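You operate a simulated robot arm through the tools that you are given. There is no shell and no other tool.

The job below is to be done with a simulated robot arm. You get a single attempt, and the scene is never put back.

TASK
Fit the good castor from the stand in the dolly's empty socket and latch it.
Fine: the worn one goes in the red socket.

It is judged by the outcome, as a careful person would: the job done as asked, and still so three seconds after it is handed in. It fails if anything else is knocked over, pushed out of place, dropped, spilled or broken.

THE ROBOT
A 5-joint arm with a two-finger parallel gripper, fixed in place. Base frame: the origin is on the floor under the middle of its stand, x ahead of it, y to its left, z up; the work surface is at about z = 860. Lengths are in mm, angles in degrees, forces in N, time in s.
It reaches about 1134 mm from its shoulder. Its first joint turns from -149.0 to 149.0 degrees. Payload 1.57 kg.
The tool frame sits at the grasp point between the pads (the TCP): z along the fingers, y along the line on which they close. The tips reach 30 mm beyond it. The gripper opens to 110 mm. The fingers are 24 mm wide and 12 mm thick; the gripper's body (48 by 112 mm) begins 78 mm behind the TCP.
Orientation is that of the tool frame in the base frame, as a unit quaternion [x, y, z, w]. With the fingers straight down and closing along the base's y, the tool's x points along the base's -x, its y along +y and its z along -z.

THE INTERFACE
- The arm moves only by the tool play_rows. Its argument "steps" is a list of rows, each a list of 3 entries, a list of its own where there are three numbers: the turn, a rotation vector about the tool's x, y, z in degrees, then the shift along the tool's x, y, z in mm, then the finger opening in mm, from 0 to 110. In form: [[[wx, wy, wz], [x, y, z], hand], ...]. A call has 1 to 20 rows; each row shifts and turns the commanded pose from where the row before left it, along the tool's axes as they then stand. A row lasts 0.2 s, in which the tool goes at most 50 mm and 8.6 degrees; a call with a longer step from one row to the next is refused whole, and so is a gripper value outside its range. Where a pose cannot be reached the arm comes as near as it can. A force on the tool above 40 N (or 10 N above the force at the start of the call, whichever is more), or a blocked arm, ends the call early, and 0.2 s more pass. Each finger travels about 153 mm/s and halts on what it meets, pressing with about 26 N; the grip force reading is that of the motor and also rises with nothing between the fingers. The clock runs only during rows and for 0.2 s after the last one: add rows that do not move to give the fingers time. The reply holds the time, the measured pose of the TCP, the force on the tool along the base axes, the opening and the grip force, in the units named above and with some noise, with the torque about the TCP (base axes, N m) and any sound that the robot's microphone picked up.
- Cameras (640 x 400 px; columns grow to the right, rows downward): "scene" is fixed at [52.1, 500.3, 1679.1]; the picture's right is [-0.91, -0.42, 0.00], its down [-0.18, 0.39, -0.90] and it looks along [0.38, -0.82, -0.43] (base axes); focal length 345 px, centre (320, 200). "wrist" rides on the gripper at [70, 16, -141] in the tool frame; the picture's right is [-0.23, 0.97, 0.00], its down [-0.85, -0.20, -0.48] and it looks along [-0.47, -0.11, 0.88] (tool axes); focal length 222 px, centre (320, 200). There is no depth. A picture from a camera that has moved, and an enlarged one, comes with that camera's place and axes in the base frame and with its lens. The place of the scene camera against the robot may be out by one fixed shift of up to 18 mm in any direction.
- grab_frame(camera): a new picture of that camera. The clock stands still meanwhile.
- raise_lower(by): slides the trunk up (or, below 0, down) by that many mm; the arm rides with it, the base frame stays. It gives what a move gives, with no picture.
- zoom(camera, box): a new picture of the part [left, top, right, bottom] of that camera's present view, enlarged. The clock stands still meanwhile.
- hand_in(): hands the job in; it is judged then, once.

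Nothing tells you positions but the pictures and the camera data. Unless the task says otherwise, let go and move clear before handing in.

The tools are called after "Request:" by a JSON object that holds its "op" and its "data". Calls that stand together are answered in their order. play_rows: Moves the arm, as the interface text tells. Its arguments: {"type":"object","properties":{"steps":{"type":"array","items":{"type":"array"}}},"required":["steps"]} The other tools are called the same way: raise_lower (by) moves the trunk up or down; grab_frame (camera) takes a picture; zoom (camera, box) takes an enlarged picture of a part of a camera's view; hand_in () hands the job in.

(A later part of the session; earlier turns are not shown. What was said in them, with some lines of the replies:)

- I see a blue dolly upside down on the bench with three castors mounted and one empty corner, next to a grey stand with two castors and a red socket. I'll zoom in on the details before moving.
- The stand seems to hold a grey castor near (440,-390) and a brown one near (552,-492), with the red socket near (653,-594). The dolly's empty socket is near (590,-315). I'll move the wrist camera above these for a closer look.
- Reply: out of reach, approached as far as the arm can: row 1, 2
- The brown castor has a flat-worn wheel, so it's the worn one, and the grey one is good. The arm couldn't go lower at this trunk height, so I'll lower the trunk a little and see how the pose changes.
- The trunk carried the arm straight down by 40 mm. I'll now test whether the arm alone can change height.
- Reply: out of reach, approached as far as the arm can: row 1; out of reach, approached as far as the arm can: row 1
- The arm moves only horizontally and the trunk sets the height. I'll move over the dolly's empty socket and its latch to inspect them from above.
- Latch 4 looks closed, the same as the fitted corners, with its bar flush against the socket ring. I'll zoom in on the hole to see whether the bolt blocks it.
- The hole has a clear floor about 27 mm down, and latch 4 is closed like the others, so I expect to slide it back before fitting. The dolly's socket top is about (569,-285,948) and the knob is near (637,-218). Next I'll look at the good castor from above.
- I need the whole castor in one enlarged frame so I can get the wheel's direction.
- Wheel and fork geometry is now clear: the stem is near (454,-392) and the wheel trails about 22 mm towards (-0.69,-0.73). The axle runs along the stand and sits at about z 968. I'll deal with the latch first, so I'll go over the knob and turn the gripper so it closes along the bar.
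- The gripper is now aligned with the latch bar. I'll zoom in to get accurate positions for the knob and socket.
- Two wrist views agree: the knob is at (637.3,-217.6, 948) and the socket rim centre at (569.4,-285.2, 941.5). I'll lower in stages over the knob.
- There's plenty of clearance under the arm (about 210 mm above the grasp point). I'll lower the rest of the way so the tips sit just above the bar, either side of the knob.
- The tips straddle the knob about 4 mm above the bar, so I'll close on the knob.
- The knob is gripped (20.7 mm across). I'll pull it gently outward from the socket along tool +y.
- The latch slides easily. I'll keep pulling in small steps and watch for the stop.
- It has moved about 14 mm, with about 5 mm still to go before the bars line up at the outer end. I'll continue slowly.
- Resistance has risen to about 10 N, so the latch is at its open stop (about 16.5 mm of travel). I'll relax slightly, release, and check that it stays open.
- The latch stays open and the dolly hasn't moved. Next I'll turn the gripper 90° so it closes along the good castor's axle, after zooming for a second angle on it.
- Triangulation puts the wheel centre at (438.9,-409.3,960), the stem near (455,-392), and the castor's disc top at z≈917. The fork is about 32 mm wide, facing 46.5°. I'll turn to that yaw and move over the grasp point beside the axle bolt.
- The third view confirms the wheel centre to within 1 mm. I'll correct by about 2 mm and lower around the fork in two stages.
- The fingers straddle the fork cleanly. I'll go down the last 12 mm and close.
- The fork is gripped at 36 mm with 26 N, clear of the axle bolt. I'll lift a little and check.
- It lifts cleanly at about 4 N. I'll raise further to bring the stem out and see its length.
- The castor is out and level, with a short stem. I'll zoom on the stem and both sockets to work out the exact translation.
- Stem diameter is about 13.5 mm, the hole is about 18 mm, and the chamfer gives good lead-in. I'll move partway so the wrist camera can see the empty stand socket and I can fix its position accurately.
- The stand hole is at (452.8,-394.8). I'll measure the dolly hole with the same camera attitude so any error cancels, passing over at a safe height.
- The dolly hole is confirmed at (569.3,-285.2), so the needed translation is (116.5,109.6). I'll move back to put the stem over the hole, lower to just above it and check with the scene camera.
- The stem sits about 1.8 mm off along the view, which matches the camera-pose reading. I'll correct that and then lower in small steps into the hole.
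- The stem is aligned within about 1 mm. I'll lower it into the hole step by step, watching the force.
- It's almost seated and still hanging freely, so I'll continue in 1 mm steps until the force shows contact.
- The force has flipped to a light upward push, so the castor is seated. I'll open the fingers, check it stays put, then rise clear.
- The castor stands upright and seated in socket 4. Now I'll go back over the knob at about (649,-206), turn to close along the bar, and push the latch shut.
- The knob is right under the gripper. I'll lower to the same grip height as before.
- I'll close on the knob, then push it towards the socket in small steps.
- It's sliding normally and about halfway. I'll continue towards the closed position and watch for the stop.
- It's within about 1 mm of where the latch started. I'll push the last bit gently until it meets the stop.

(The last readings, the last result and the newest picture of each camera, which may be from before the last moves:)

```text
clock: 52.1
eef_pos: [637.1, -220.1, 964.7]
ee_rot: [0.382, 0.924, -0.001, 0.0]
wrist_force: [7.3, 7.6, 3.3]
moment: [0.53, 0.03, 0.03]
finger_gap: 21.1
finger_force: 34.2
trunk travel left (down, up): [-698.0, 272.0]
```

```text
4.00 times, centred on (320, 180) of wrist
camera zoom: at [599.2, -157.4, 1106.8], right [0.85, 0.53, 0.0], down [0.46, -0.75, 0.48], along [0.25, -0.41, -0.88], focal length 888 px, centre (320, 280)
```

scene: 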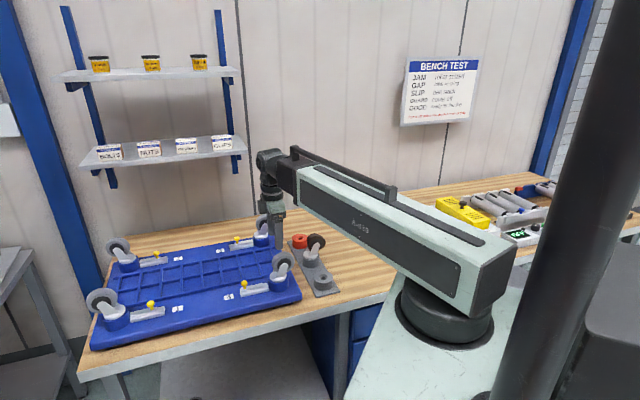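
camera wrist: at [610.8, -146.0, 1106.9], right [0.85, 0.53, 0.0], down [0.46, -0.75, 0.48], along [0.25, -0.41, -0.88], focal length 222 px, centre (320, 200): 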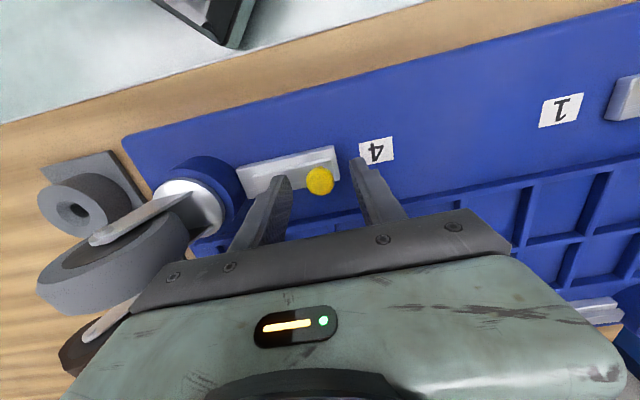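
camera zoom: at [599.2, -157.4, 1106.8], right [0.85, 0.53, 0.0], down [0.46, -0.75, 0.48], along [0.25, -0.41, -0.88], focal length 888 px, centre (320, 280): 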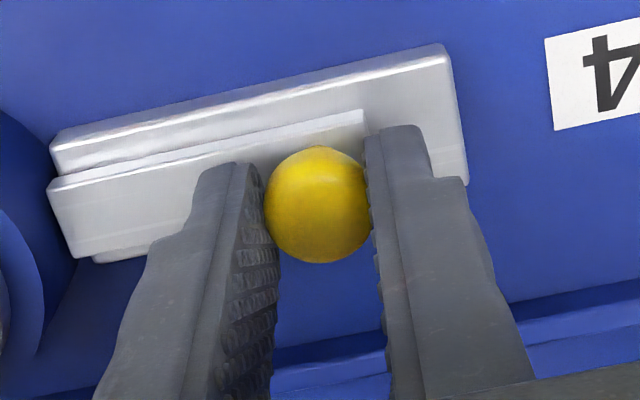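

The stop is reached, with about 10 N resisting. I'll release without pulling back, rise, and check latch 4 against the others.

Request:
{"op": "play_rows", "data": {"steps": [[[0, 0, 0], [0, 0.3, 0], 15], [[0, 0, 0], [0, 0, 0], 26], [[0, 0, 0], [0, 0, 0], 40], [[0, 0, 0], [0, 0, 0], 50], [[0, 0, 0], [0, 0, 0], 50]]}}

Request:
{"op": "raise_lower", "data": {"by": 140}}

Request:
{"op": "zoom", "data": {"camera": "scene", "box": [222, 240, 302, 300]}}

Request:
{"op": "grab_frame", "data": {"camera": "wrist"}}

Request:
{"op": "zoom", "data": {"camera": "wrist", "box": [180, 100, 380, 200]}}

```text
clock: 53.3
eef_pos: [636.9, -220.4, 964.8]
ee_rot: [0.383, 0.924, 0.0, 0.0]
wrist_force: [0.5, 0.5, 0.7]
moment: [0.01, -0.01, 0.02]
finger_gap: 50.2
finger_force: 0.0
trunk travel left (down, up): [-698.0, 272.0]
```

```text
clock: 55.0
eef_pos: [636.3, -220.7, 1104.7]
ee_rot: [0.383, 0.924, 0.0, 0.0]
wrist_force: [-0.5, -0.2, -0.3]
moment: [0.01, -0.01, -0.03]
finger_gap: 49.9
finger_force: 0.0
trunk travel left (down, up): [-838.0, 132.0]
```

```text
6.67 times, centred on (262, 270) of scene
camera zoom: at [52.1, 500.3, 1679.1], right [-0.91, -0.42, 0.0], down [-0.18, 0.39, -0.9], along [0.38, -0.82, -0.43], focal length 2300 px, centre (707, -267)
```

zoom: 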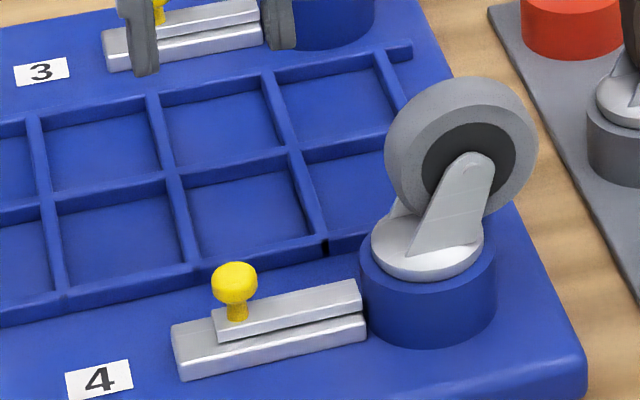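

```text
taken
camera wrist: at [598.5, -158.5, 1246.8], right [0.85, 0.53, 0.0], down [0.46, -0.75, 0.48], along [0.25, -0.41, -0.88], focal length 222 px, centre (320, 200)
```

wrist: 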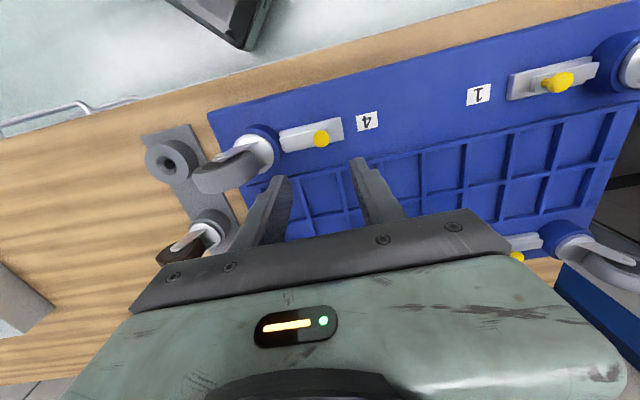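

```text
3.20 times, centred on (280, 150) of wrist
camera zoom: at [598.5, -158.5, 1246.8], right [0.85, 0.53, 0.0], down [0.46, -0.75, 0.48], along [0.25, -0.41, -0.88], focal length 711 px, centre (448, 360)
```

zoom: 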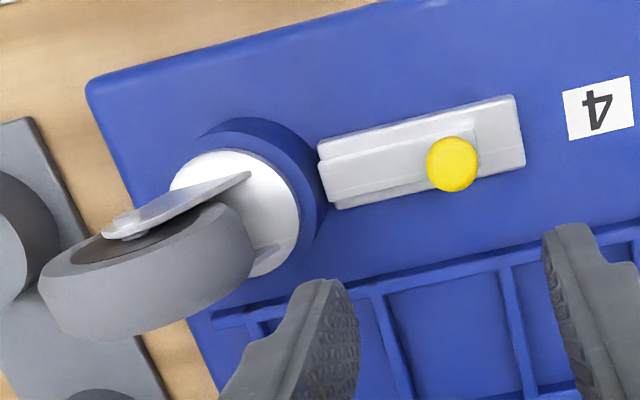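

Castor 4 is latched, with its bar flush against the socket like the others. Now for the worn brown castor: I'll turn and move over it to measure its orientation.

Request:
{"op": "play_rows", "data": {"steps": [[[0, 0, -7.5], [0, 0, 0], 60], [[0, 0, -7.5], [0, 0, 0], 70], [[0, 0, -7.5], [0, 0, 0], 80], [[0, 0, -7.5], [0, 0, 0], 80], [[0, 0, -7.5], [0, 0, 0], 80], [[0, 0, -7.5], [0, 0, 0], 80], [[0, 0, -7.5], [0, 0, 0], 80], [[0, 0, -7.5], [0, 0, 0], 80], [[0, 0, -7.5], [0, 0, 0], 80], [[0, 0, -7.5], [0, 0, 0], 80], [[0, 0, -7.5], [0, 0, 0], 80], [[0, 0, -7.5], [0, 0, 0], 80], [[0, 0, 0], [33.2, -23.1, 0], 80], [[0, 0, 0], [33.2, -23.1, 0], 80], [[0, 0, 0], [33.2, -23.1, 0], 80], [[0, 0, 0], [33.2, -23.1, 0], 80], [[0, 0, 0], [33.2, -23.1, 0], 80], [[0, 0, 0], [33.2, -23.1, 0], 80], [[0, 0, 0], [0, 0, 0], 80]]}}

Request:
{"op": "grab_frame", "data": {"camera": "wrist"}}

Request:
{"op": "zoom", "data": {"camera": "wrist", "box": [250, 30, 410, 130]}}

Request:
{"op": "zoom", "data": {"camera": "scene", "box": [286, 225, 350, 285]}}

```text
clock: 59.0
eef_pos: [595.1, -460.7, 1104.4]
ee_rot: [-0.383, 0.924, 0.0, 0.0]
wrist_force: [-0.1, -0.4, -0.3]
moment: [0.02, 0.0, -0.03]
finger_gap: 79.8
finger_force: 0.1
trunk travel left (down, up): [-838.0, 132.0]
```

```text
taken
camera wrist: at [533.5, -498.0, 1246.9], right [-0.53, 0.85, 0.0], down [0.75, 0.46, 0.48], along [0.41, 0.25, -0.88], focal length 222 px, centre (320, 200)
```

wrist: 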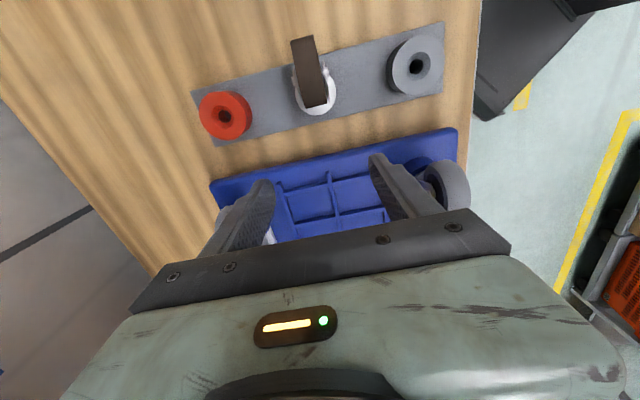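

```text
4.00 times, centred on (330, 80) of wrist
camera zoom: at [533.5, -498.0, 1246.9], right [-0.53, 0.85, 0.0], down [0.75, 0.46, 0.48], along [0.41, 0.25, -0.88], focal length 888 px, centre (280, 680)
```

zoom: 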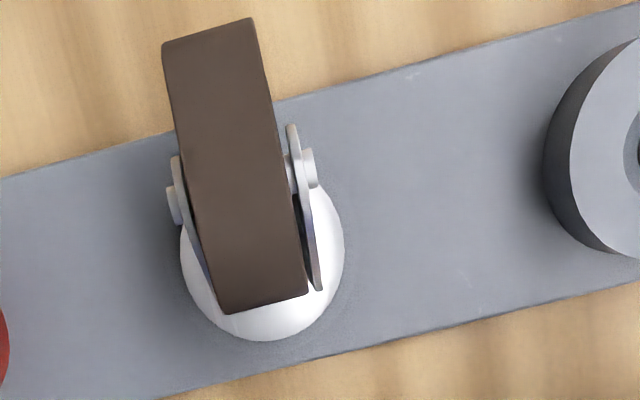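

```text
6.67 times, centred on (318, 255) of scene
camera zoom: at [52.1, 500.3, 1679.1], right [-0.91, -0.42, 0.0], down [-0.18, 0.39, -0.9], along [0.38, -0.82, -0.43], focal length 2300 px, centre (333, -167)
```

zoom: 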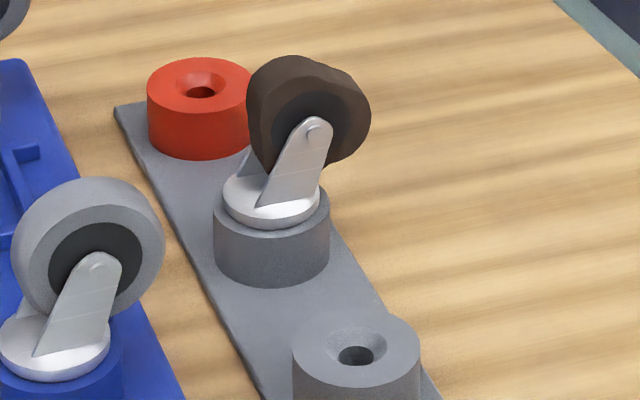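

The brown castor's wheel centre is at (537.9,-508.1), with the same axle height and facing about 45°. I'll measure the red hole from here, then move over the grasp point.

Request:
{"op": "zoom", "data": {"camera": "wrist", "box": [185, 90, 265, 140]}}

Request:
{"op": "zoom", "data": {"camera": "wrist", "box": [376, 40, 456, 90]}}

Request:
{"op": "play_rows", "data": {"steps": [[[0, 0, 0], [26.5, 2.75, 0], 80], [[0, 0, 0], [26.5, 2.75, 0], 80], [[0, 0, 0], [0, 0, 0], 80]]}}

Request:
{"op": "grab_frame", "data": {"camera": "wrist"}}

Request:
{"op": "zoom", "data": {"camera": "wrist", "box": [250, 70, 410, 170]}}

```text
8.00 times, centred on (225, 115) of wrist
camera zoom: at [533.5, -498.0, 1246.9], right [-0.53, 0.85, 0.0], down [0.75, 0.46, 0.48], along [0.41, 0.25, -0.88], focal length 1777 px, centre (1080, 880)
```

zoom: 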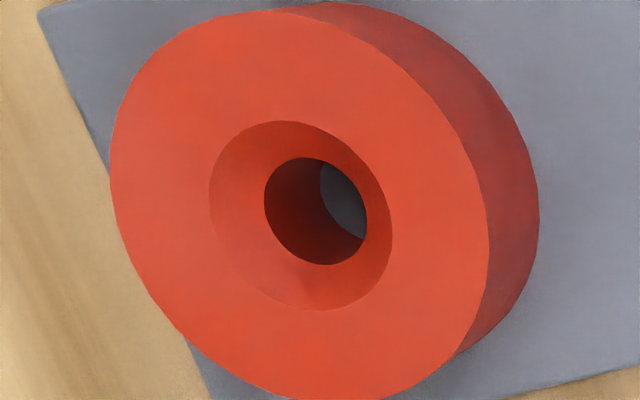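

```text
8.00 times, centred on (416, 65) of wrist
camera zoom: at [533.5, -498.0, 1246.9], right [-0.53, 0.85, 0.0], down [0.75, 0.46, 0.48], along [0.41, 0.25, -0.88], focal length 1777 px, centre (-448, 1280)
```

zoom: 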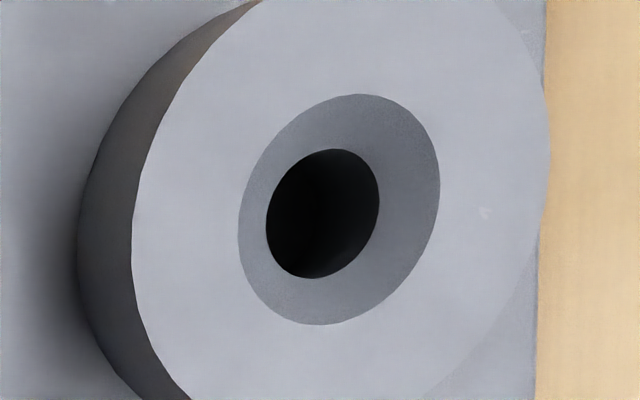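

```text
clock: 59.8
eef_pos: [551.3, -492.8, 1104.6]
ee_rot: [-0.384, 0.923, 0.0, 0.0]
wrist_force: [-0.4, -0.2, 0.3]
moment: [0.02, -0.03, -0.04]
finger_gap: 79.9
finger_force: 0.0
trunk travel left (down, up): [-838.0, 132.0]
```

```text
taken
camera wrist: at [491.5, -529.5, 1246.9], right [-0.53, 0.85, 0.0], down [0.75, 0.46, 0.48], along [0.41, 0.25, -0.88], focal length 222 px, centre (320, 200)
```

wrist: 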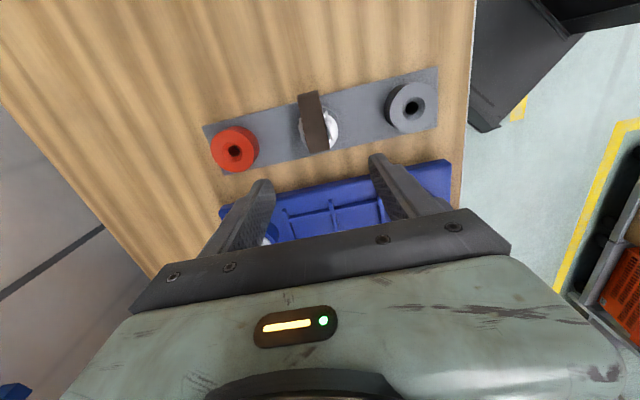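

```text
4.00 times, centred on (330, 120) of wrist
camera zoom: at [491.5, -529.5, 1246.9], right [-0.53, 0.85, 0.0], down [0.75, 0.46, 0.48], along [0.41, 0.25, -0.88], focal length 888 px, centre (280, 520)
```

zoom: 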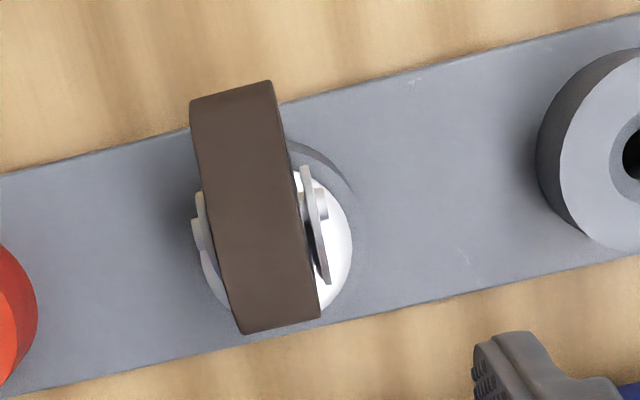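

The stand holes are exactly 140 mm apart along the stand, with the red hole at (650.8,-593.2). I'll nudge to centre on the brown fork, then lower in stages.

Request:
{"op": "play_rows", "data": {"steps": [[[0, 0, 0], [1.1, -1.5, 0], 80], [[0, 0, 0], [0, 0, 0], 80]]}}

Request:
{"op": "raise_lower", "data": {"by": -90}}

Request:
{"op": "raise_lower", "data": {"by": -48}}

Request:
{"op": "grab_frame", "data": {"camera": "wrist"}}

Request:
{"op": "zoom", "data": {"camera": "scene", "box": [286, 225, 350, 285]}}

```text
clock: 60.4
eef_pos: [553.1, -494.0, 1104.8]
ee_rot: [-0.382, 0.924, 0.0, -0.001]
wrist_force: [0.2, -0.3, -0.5]
moment: [0.01, -0.02, -0.03]
finger_gap: 80.0
finger_force: 0.1
trunk travel left (down, up): [-838.0, 132.0]
```

```text
clock: 61.6
eef_pos: [553.2, -494.6, 1015.0]
ee_rot: [-0.382, 0.924, 0.001, 0.0]
wrist_force: [0.6, 0.2, 0.0]
moment: [0.0, 0.0, -0.02]
finger_gap: 80.2
finger_force: 0.1
trunk travel left (down, up): [-748.0, 222.0]
```

```text
clock: 62.5
eef_pos: [553.3, -493.6, 966.1]
ee_rot: [-0.383, 0.924, 0.0, 0.0]
wrist_force: [-0.1, 0.4, -0.4]
moment: [-0.02, 0.01, 0.01]
finger_gap: 80.0
finger_force: 0.1
trunk travel left (down, up): [-700.0, 270.0]
```

```text
taken
camera wrist: at [491.6, -531.0, 1108.9], right [-0.53, 0.85, 0.0], down [0.75, 0.46, 0.48], along [0.41, 0.25, -0.88], focal length 222 px, centre (320, 200)
```

wrist: 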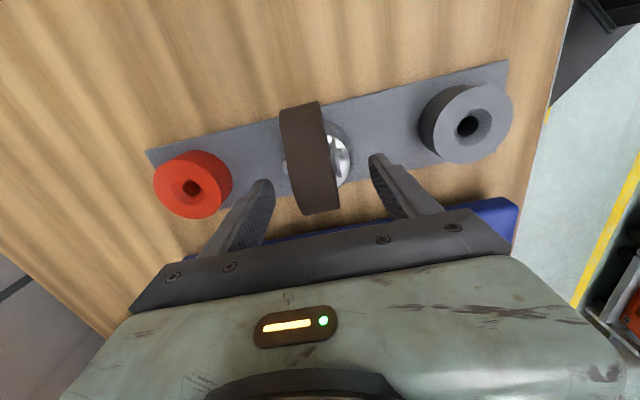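

```text
6.67 times, centred on (318, 255) of scene
camera zoom: at [52.1, 500.3, 1679.1], right [-0.91, -0.42, 0.0], down [-0.18, 0.39, -0.9], along [0.38, -0.82, -0.43], focal length 2300 px, centre (333, -167)
```

zoom: 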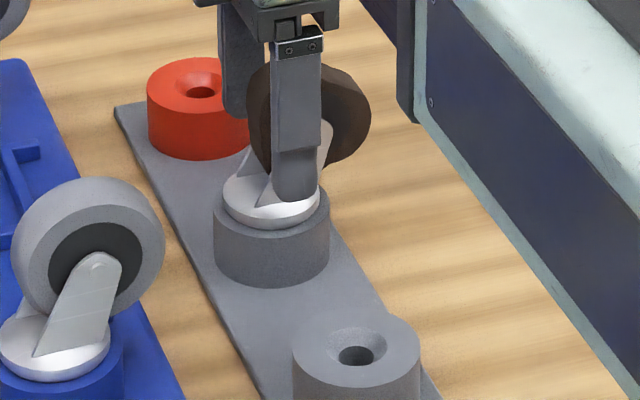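

Request:
{"op": "raise_lower", "data": {"by": -14}}

Request:
{"op": "play_rows", "data": {"steps": [[[0, 0, 0], [0, 0, 0], 60], [[0, 0, 0], [0, 0, 0], 45], [[0, 0, 0], [0, 0, 0], 36], [[0, 0, 0], [0, 0, 0], 28], [[0, 0, 0], [0, 0, 0], 20], [[0, 0, 0], [0, 0, 0], 20], [[0, 0, 0], [0, 0, 0], 20]]}}

Request:
{"op": "zoom", "data": {"camera": "scene", "box": [290, 230, 338, 280]}}

Request:
{"op": "zoom", "data": {"camera": "wrist", "box": [240, 90, 400, 210]}}

```text
clock: 63.1
eef_pos: [552.2, -494.9, 953.0]
ee_rot: [-0.382, 0.924, -0.001, 0.0]
wrist_force: [0.0, 1.1, 0.4]
moment: [0.0, 0.01, 0.01]
finger_gap: 80.0
finger_force: 0.0
trunk travel left (down, up): [-686.0, 284.0]
```

```text
clock: 64.8
eef_pos: [552.3, -494.5, 953.9]
ee_rot: [-0.382, 0.924, 0.0, 0.0]
wrist_force: [-0.8, 1.8, -0.5]
moment: [-0.04, 0.05, -0.04]
finger_gap: 36.0
finger_force: 25.7
trunk travel left (down, up): [-686.0, 284.0]
```

```text
8.00 times, centred on (314, 255) of scene
camera zoom: at [52.1, 500.3, 1679.1], right [-0.91, -0.42, 0.0], down [-0.18, 0.39, -0.9], along [0.38, -0.82, -0.43], focal length 2760 px, centre (368, -240)
```

zoom: 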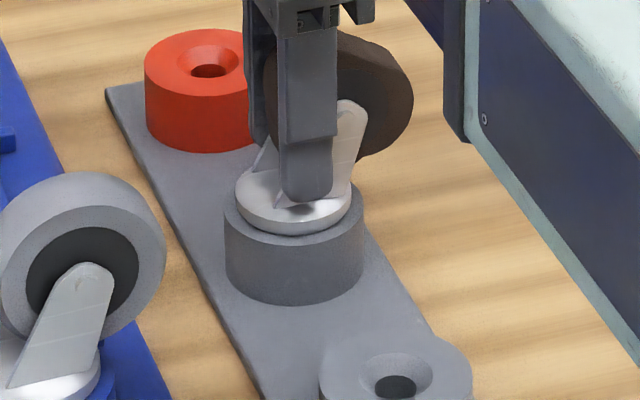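

```text
3.33 times, centred on (320, 150) of wrist
camera zoom: at [491.6, -530.9, 1095.0], right [-0.53, 0.85, 0.0], down [0.75, 0.46, 0.48], along [0.41, 0.25, -0.88], focal length 740 px, centre (320, 367)
```

zoom: 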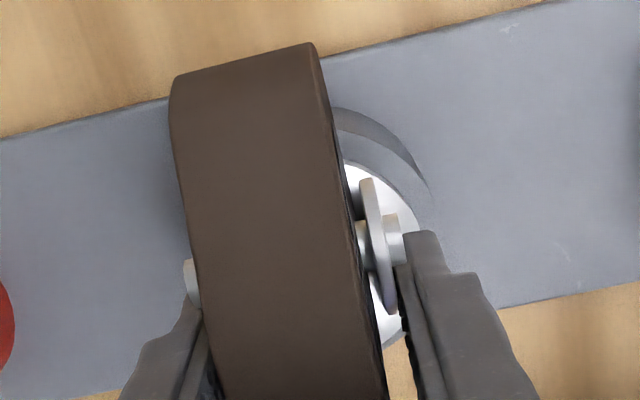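

The grip is identical (36 mm). I'll lift the worn castor clear of its socket.

Request:
{"op": "raise_lower", "data": {"by": 14}}

Request:
{"op": "raise_lower", "data": {"by": 46}}

Request:
{"op": "zoom", "data": {"camera": "scene", "box": [286, 220, 350, 280]}}

Request:
{"op": "grab_frame", "data": {"camera": "wrist"}}

```text
clock: 65.4
eef_pos: [552.8, -495.0, 966.6]
ee_rot: [-0.383, 0.924, 0.0, 0.0]
wrist_force: [-0.8, 0.8, -4.4]
moment: [0.06, -0.07, 0.02]
finger_gap: 35.7
finger_force: 26.4
trunk travel left (down, up): [-700.0, 270.0]
```

```text
clock: 66.2
eef_pos: [553.2, -494.5, 1012.8]
ee_rot: [-0.382, 0.924, 0.0, 0.0]
wrist_force: [-0.3, -1.6, -4.0]
moment: [0.05, -0.06, -0.03]
finger_gap: 35.6
finger_force: 26.4
trunk travel left (down, up): [-746.0, 224.0]
```

```text
6.67 times, centred on (318, 250) of scene
camera zoom: at [52.1, 500.3, 1679.1], right [-0.91, -0.42, 0.0], down [-0.18, 0.39, -0.9], along [0.38, -0.82, -0.43], focal length 2300 px, centre (333, -133)
```

zoom: 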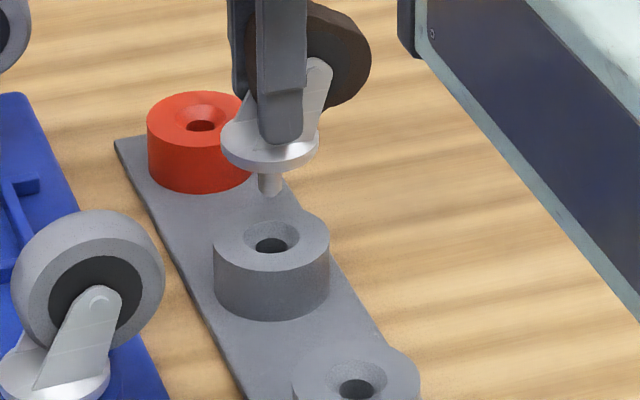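

```text
taken
camera wrist: at [492.0, -531.2, 1154.6], right [-0.53, 0.85, 0.0], down [0.75, 0.46, 0.48], along [0.41, 0.25, -0.88], focal length 222 px, centre (320, 200)
```

wrist: 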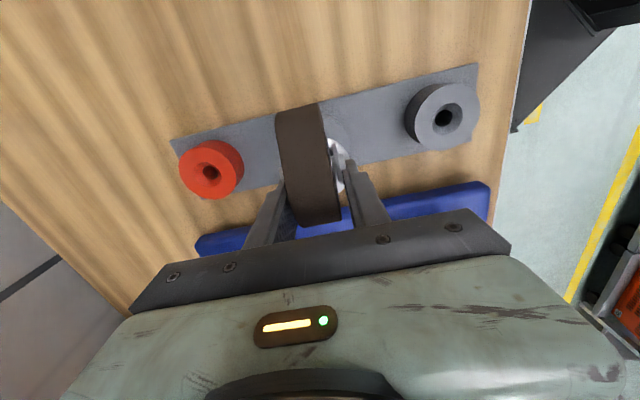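

The worn castor is lifted and level. I'll carry it 140 mm along the stand to above the red socket.

Request:
{"op": "play_rows", "data": {"steps": [[[0, 0, 0], [0.1, -28, 0], 20], [[0, 0, 0], [0, -28, 0], 20], [[0, 0, 0], [0, -28, 0], 20], [[0, 0, 0], [0, -28, 0], 20], [[0, 0, 0], [0, -28.2, 0], 20], [[0, 0, 0], [0, 0, 0], 20]]}}

Request:
{"op": "grab_frame", "data": {"camera": "wrist"}}

Request:
{"op": "zoom", "data": {"camera": "scene", "box": [276, 205, 324, 255]}}

Request:
{"op": "grab_frame", "data": {"camera": "scene"}}

```text
clock: 67.7
eef_pos: [651.8, -595.4, 1011.2]
ee_rot: [-0.383, 0.924, 0.0, 0.0]
wrist_force: [0.1, -0.3, -3.9]
moment: [0.06, -0.04, 0.01]
finger_gap: 35.9
finger_force: 25.7
trunk travel left (down, up): [-746.0, 224.0]
```

```text
taken
camera wrist: at [591.0, -631.6, 1154.5], right [-0.53, 0.85, 0.0], down [0.75, 0.46, 0.48], along [0.41, 0.25, -0.88], focal length 222 px, centre (320, 200)
```

wrist: 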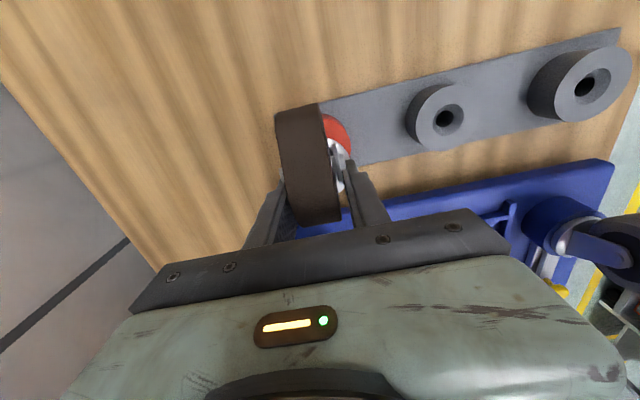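

```text
8.00 times, centred on (300, 230) of scene
camera zoom: at [52.1, 500.3, 1679.1], right [-0.91, -0.42, 0.0], down [-0.18, 0.39, -0.9], along [0.38, -0.82, -0.43], focal length 2760 px, centre (480, -40)
```

zoom: 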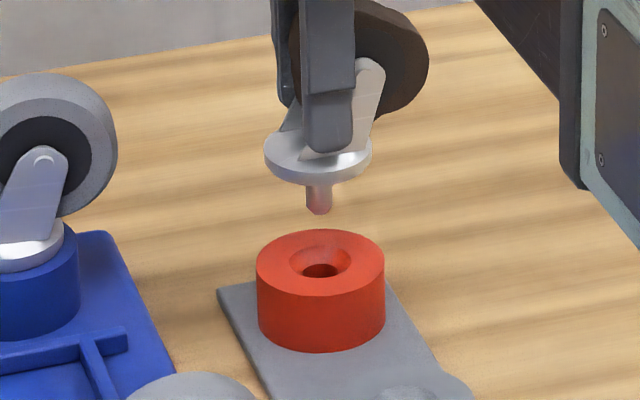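

```text
taken
```

scene: 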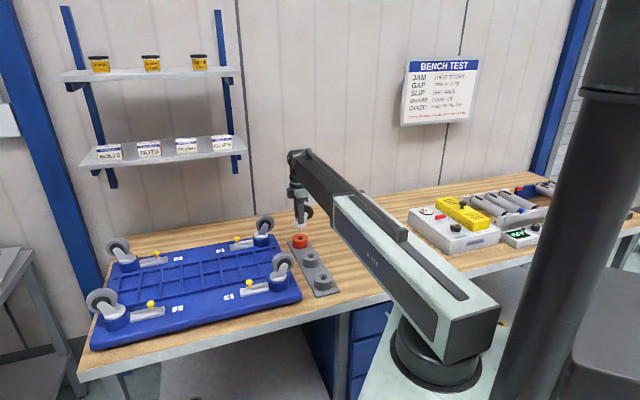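

The stem lines up with the red hole in the scene view. I'll make a 1 mm correction and lower.

Request:
{"op": "play_rows", "data": {"steps": [[[0, 0, 0], [-0.8, 1.0, 0], 20], [[0, 0, 0], [0, 0, 0], 20]]}}

Request:
{"op": "raise_lower", "data": {"by": -28}}

Request:
{"op": "zoom", "data": {"camera": "scene", "box": [284, 215, 316, 250]}}

Request:
{"op": "grab_frame", "data": {"camera": "wrist"}}

```text
clock: 68.2
eef_pos: [651.4, -593.1, 1012.9]
ee_rot: [-0.382, 0.924, 0.0, -0.001]
wrist_force: [-0.5, -0.5, -3.5]
moment: [0.08, -0.02, 0.03]
finger_gap: 35.9
finger_force: 26.1
trunk travel left (down, up): [-746.0, 224.0]
```

```text
clock: 69.0
eef_pos: [652.1, -593.3, 983.8]
ee_rot: [-0.382, 0.924, 0.001, 0.0]
wrist_force: [-0.1, -0.1, -5.0]
moment: [0.0, -0.05, 0.01]
finger_gap: 35.9
finger_force: 26.0
trunk travel left (down, up): [-718.0, 252.0]
```

```text
11.43 times, centred on (300, 232) of scene
camera zoom: at [52.1, 500.3, 1679.1], right [-0.91, -0.42, 0.0], down [-0.18, 0.39, -0.9], along [0.38, -0.82, -0.43], focal length 3942 px, centre (549, -171)
```

zoom: 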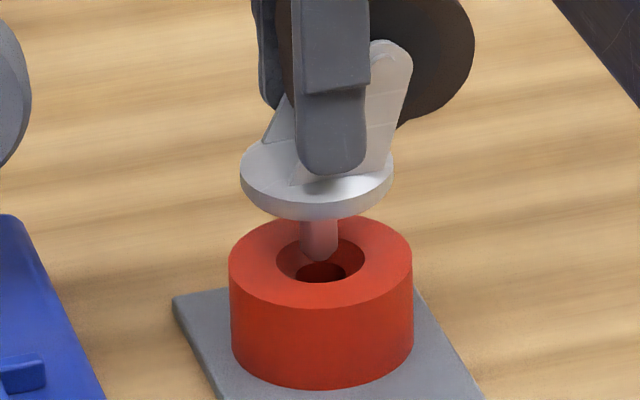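

```text
taken
camera wrist: at [590.9, -629.8, 1126.5], right [-0.53, 0.85, 0.0], down [0.75, 0.46, 0.48], along [0.41, 0.25, -0.88], focal length 222 px, centre (320, 200)
```

wrist: 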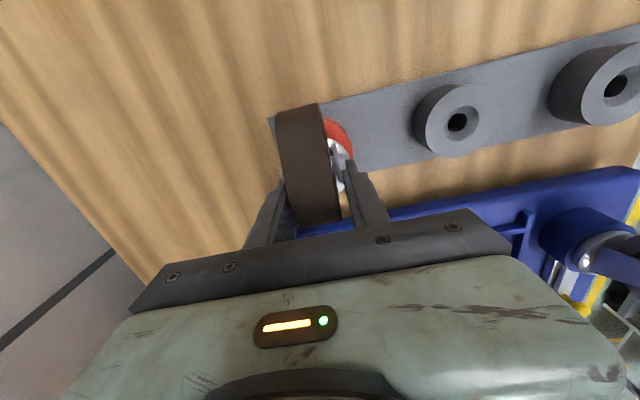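

Aligned. I'll lower it in steps.

Request:
{"op": "raise_lower", "data": {"by": -12}}

Request:
{"op": "raise_lower", "data": {"by": -10}}

Request:
{"op": "zoom", "data": {"camera": "scene", "box": [284, 215, 316, 250]}}

```text
clock: 69.6
eef_pos: [652.0, -594.2, 973.1]
ee_rot: [-0.383, 0.924, 0.0, 0.001]
wrist_force: [-0.7, 0.1, -4.5]
moment: [0.03, -0.02, -0.01]
finger_gap: 35.6
finger_force: 26.3
trunk travel left (down, up): [-706.0, 264.0]
```

```text
clock: 70.2
eef_pos: [651.6, -592.8, 962.6]
ee_rot: [-0.382, 0.924, 0.0, 0.0]
wrist_force: [0.6, 0.4, -3.4]
moment: [0.05, -0.03, 0.0]
finger_gap: 35.7
finger_force: 26.1
trunk travel left (down, up): [-696.0, 274.0]
```

```text
11.43 times, centred on (300, 232) of scene
camera zoom: at [52.1, 500.3, 1679.1], right [-0.91, -0.42, 0.0], down [-0.18, 0.39, -0.9], along [0.38, -0.82, -0.43], focal length 3942 px, centre (549, -171)
```

zoom: 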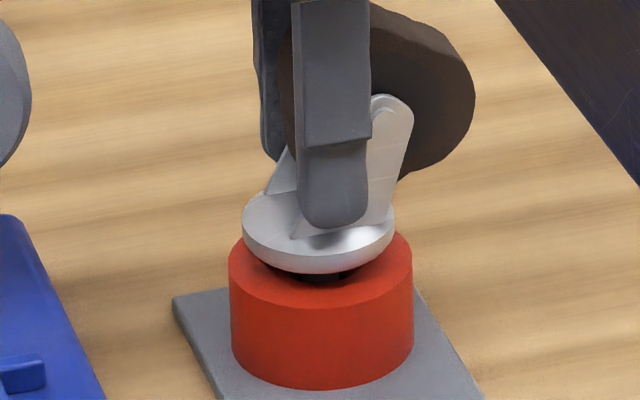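

Request:
{"op": "raise_lower", "data": {"by": -7}}

Request:
{"op": "raise_lower", "data": {"by": -1}}

Request:
{"op": "raise_lower", "data": {"by": -1}}

Request:
{"op": "zoom", "data": {"camera": "scene", "box": [284, 215, 316, 250]}}

```text
clock: 70.7
eef_pos: [650.8, -593.1, 955.4]
ee_rot: [-0.383, 0.924, 0.0, 0.0]
wrist_force: [0.2, 0.3, -4.2]
moment: [0.03, 0.01, 0.0]
finger_gap: 35.7
finger_force: 26.0
trunk travel left (down, up): [-689.0, 281.0]
```

```text
clock: 71.2
eef_pos: [651.7, -594.0, 954.3]
ee_rot: [-0.382, 0.924, 0.0, 0.0]
wrist_force: [0.1, 0.5, -4.6]
moment: [0.03, -0.07, 0.03]
finger_gap: 36.1
finger_force: 26.0
trunk travel left (down, up): [-688.0, 282.0]
```

```text
clock: 71.7
eef_pos: [651.1, -592.6, 953.1]
ee_rot: [-0.383, 0.924, 0.001, -0.001]
wrist_force: [0.8, -0.2, -4.2]
moment: [0.05, 0.0, 0.0]
finger_gap: 36.0
finger_force: 26.0
trunk travel left (down, up): [-687.0, 283.0]
```

```text
11.43 times, centred on (300, 232) of scene
camera zoom: at [52.1, 500.3, 1679.1], right [-0.91, -0.42, 0.0], down [-0.18, 0.39, -0.9], along [0.38, -0.82, -0.43], focal length 3942 px, centre (549, -171)
```

zoom: 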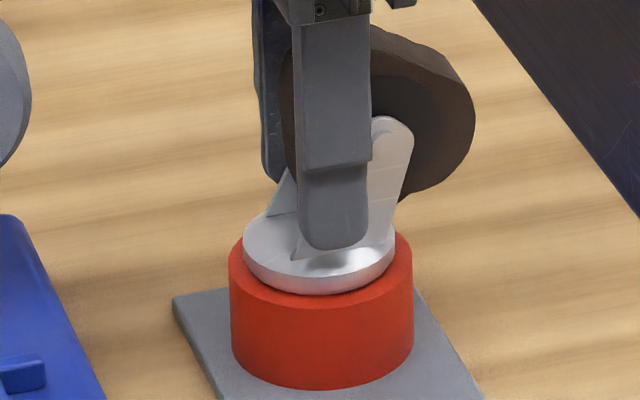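

Request:
{"op": "raise_lower", "data": {"by": -1}}

Request:
{"op": "raise_lower", "data": {"by": -0.7}}

```text
clock: 72.2
eef_pos: [651.7, -594.1, 953.5]
ee_rot: [-0.383, 0.924, 0.0, -0.001]
wrist_force: [2.8, -2.8, 2.1]
moment: [-0.05, 0.08, 0.04]
finger_gap: 35.6
finger_force: 25.7
trunk travel left (down, up): [-686.0, 284.0]
```

```text
clock: 72.8
eef_pos: [651.2, -592.9, 952.7]
ee_rot: [-0.383, 0.924, 0.0, 0.0]
wrist_force: [5.5, -5.1, 14.8]
moment: [-0.1, 0.19, 0.11]
finger_gap: 36.0
finger_force: 25.5
trunk travel left (down, up): [-685.0, 285.0]
```

It's firmly seated, so I'll release and rise clear.

Request:
{"op": "play_rows", "data": {"steps": [[[0, 0, 0], [0, 0, 0], 38], [[0, 0, 0], [0, 0, 0], 44], [[0, 0, 0], [0, 0, 0], 55], [[0, 0, 0], [0, 0, 0], 70], [[0, 0, 0], [0, 0, 0], 76], [[0, 0, 0], [0, 0, 0], 76]]}}

Request:
{"op": "raise_lower", "data": {"by": 150}}

Request:
{"op": "grab_frame", "data": {"camera": "scene"}}

Request:
{"op": "zoom", "data": {"camera": "scene", "box": [276, 210, 340, 260]}}

Request:
{"op": "grab_frame", "data": {"camera": "wrist"}}

```text
clock: 74.2
eef_pos: [651.9, -593.5, 951.2]
ee_rot: [-0.383, 0.924, 0.0, 0.0]
wrist_force: [0.1, 0.3, 0.1]
moment: [-0.01, 0.02, 0.03]
finger_gap: 76.1
finger_force: 0.0
trunk travel left (down, up): [-685.0, 285.0]
```

```text
clock: 75.9
eef_pos: [650.9, -593.4, 1101.9]
ee_rot: [-0.382, 0.924, 0.001, 0.0]
wrist_force: [-0.3, -0.2, 0.1]
moment: [0.0, 0.0, 0.01]
finger_gap: 75.8
finger_force: 0.1
trunk travel left (down, up): [-835.0, 135.0]
```

```text
taken
```

scene: 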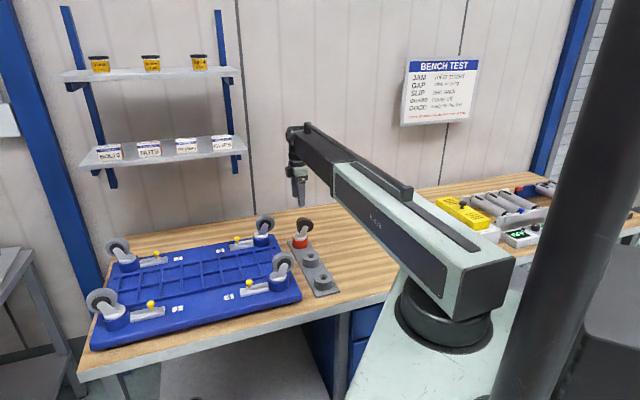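

```text
8.00 times, centred on (308, 235) of scene
camera zoom: at [52.1, 500.3, 1679.1], right [-0.91, -0.42, 0.0], down [-0.18, 0.39, -0.9], along [0.38, -0.82, -0.43], focal length 2760 px, centre (416, -80)
```

zoom: 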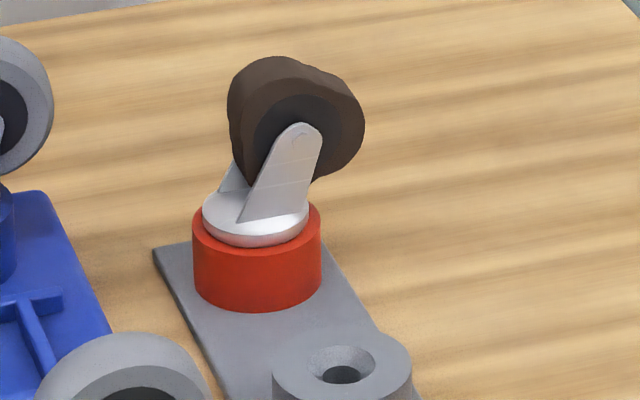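

```text
taken
camera wrist: at [590.7, -629.7, 1244.1], right [-0.53, 0.85, 0.0], down [0.75, 0.46, 0.48], along [0.41, 0.25, -0.88], focal length 222 px, centre (320, 200)
```

wrist: 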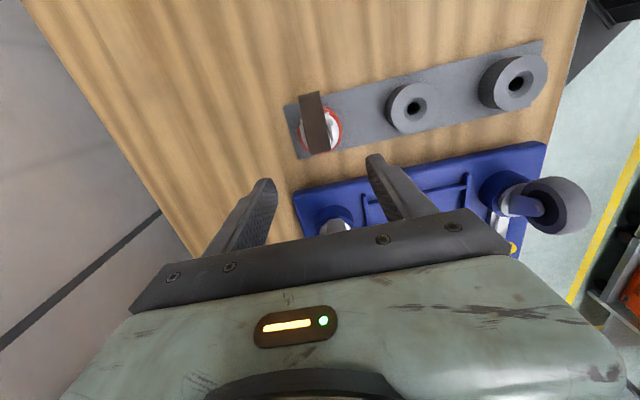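

The worn castor is seated in the red socket. I'll do a last check of corner 4's seating and latch against corner 3 before moving clear.

Request:
{"op": "zoom", "data": {"camera": "scene", "box": [236, 246, 300, 300]}}

Request:
{"op": "zoom", "data": {"camera": "scene", "box": [222, 210, 286, 255]}}

Request:
{"op": "play_rows", "data": {"steps": [[[0, 0, 0], [40, 0, 0], 76], [[0, 0, 0], [40, 0, 0], 76], [[0, 0, 0], [40, 0, 0], 76], [[0, 0, 0], [0, 0, 0], 76]]}}

Request:
{"op": "grab_frame", "data": {"camera": "scene"}}

```text
7.41 times, centred on (268, 273) of scene
camera zoom: at [52.1, 500.3, 1679.1], right [-0.91, -0.42, 0.0], down [-0.18, 0.39, -0.9], along [0.38, -0.82, -0.43], focal length 2555 px, centre (705, -341)
```

zoom: 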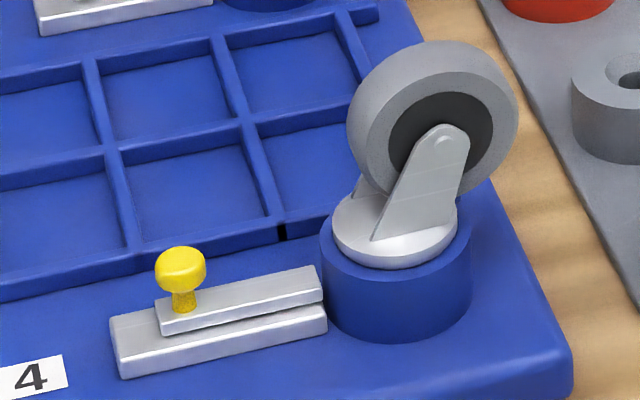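

```text
8.89 times, centred on (254, 232) of scene
camera zoom: at [52.1, 500.3, 1679.1], right [-0.91, -0.42, 0.0], down [-0.18, 0.39, -0.9], along [0.38, -0.82, -0.43], focal length 3066 px, centre (907, -89)
```

zoom: 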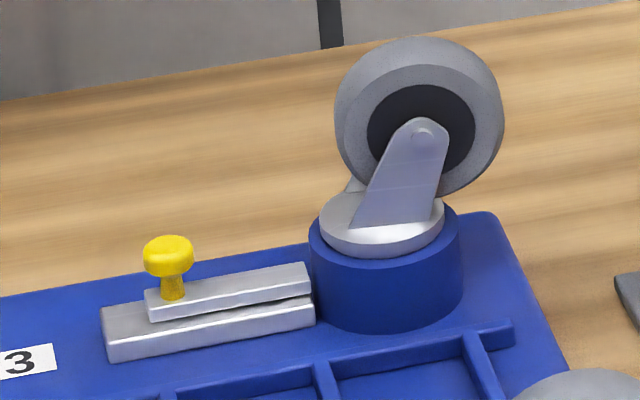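

```text
clock: 76.9
eef_pos: [565.2, -678.1, 1101.5]
ee_rot: [-0.383, 0.924, 0.0, 0.001]
wrist_force: [-0.1, 0.6, 0.2]
moment: [-0.01, 0.0, -0.01]
finger_gap: 76.0
finger_force: 0.0
trunk travel left (down, up): [-835.0, 135.0]
```

```text
taken
```

scene: 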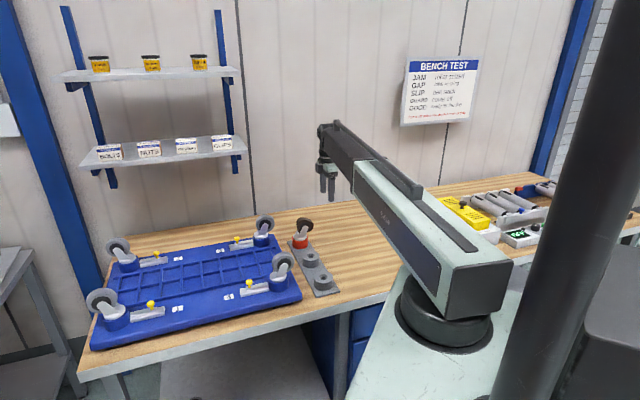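

The good castor is seated in socket 4 with its latch closed like the others, and the worn castor is in the red socket. The arm is clear and nothing else has moved, so I'm handing in.

Request:
{"op": "hand_in", "data": {}}

```text
The job is handed in.
```

The good castor is now in the dolly's empty socket (corner 4) with its latch closed. The worn brown castor is in the red socket on the stand.

- **Latch:** The corner 4 latch was already closed, so I slid it open before fitting the castor. Afterwards I slid it back until it met its stop. In the final picture its bar sits flush with the socket, matching corner 3.
- **Seating:** The contact force showed both castors were fully down in their sockets before I let go. They stayed upright once released.
- **Surroundings:** The pictures show nothing else knocked over or moved. The arm was released and clear when I handed the job in.

The hand-in was accepted, but it did not return a verdict.
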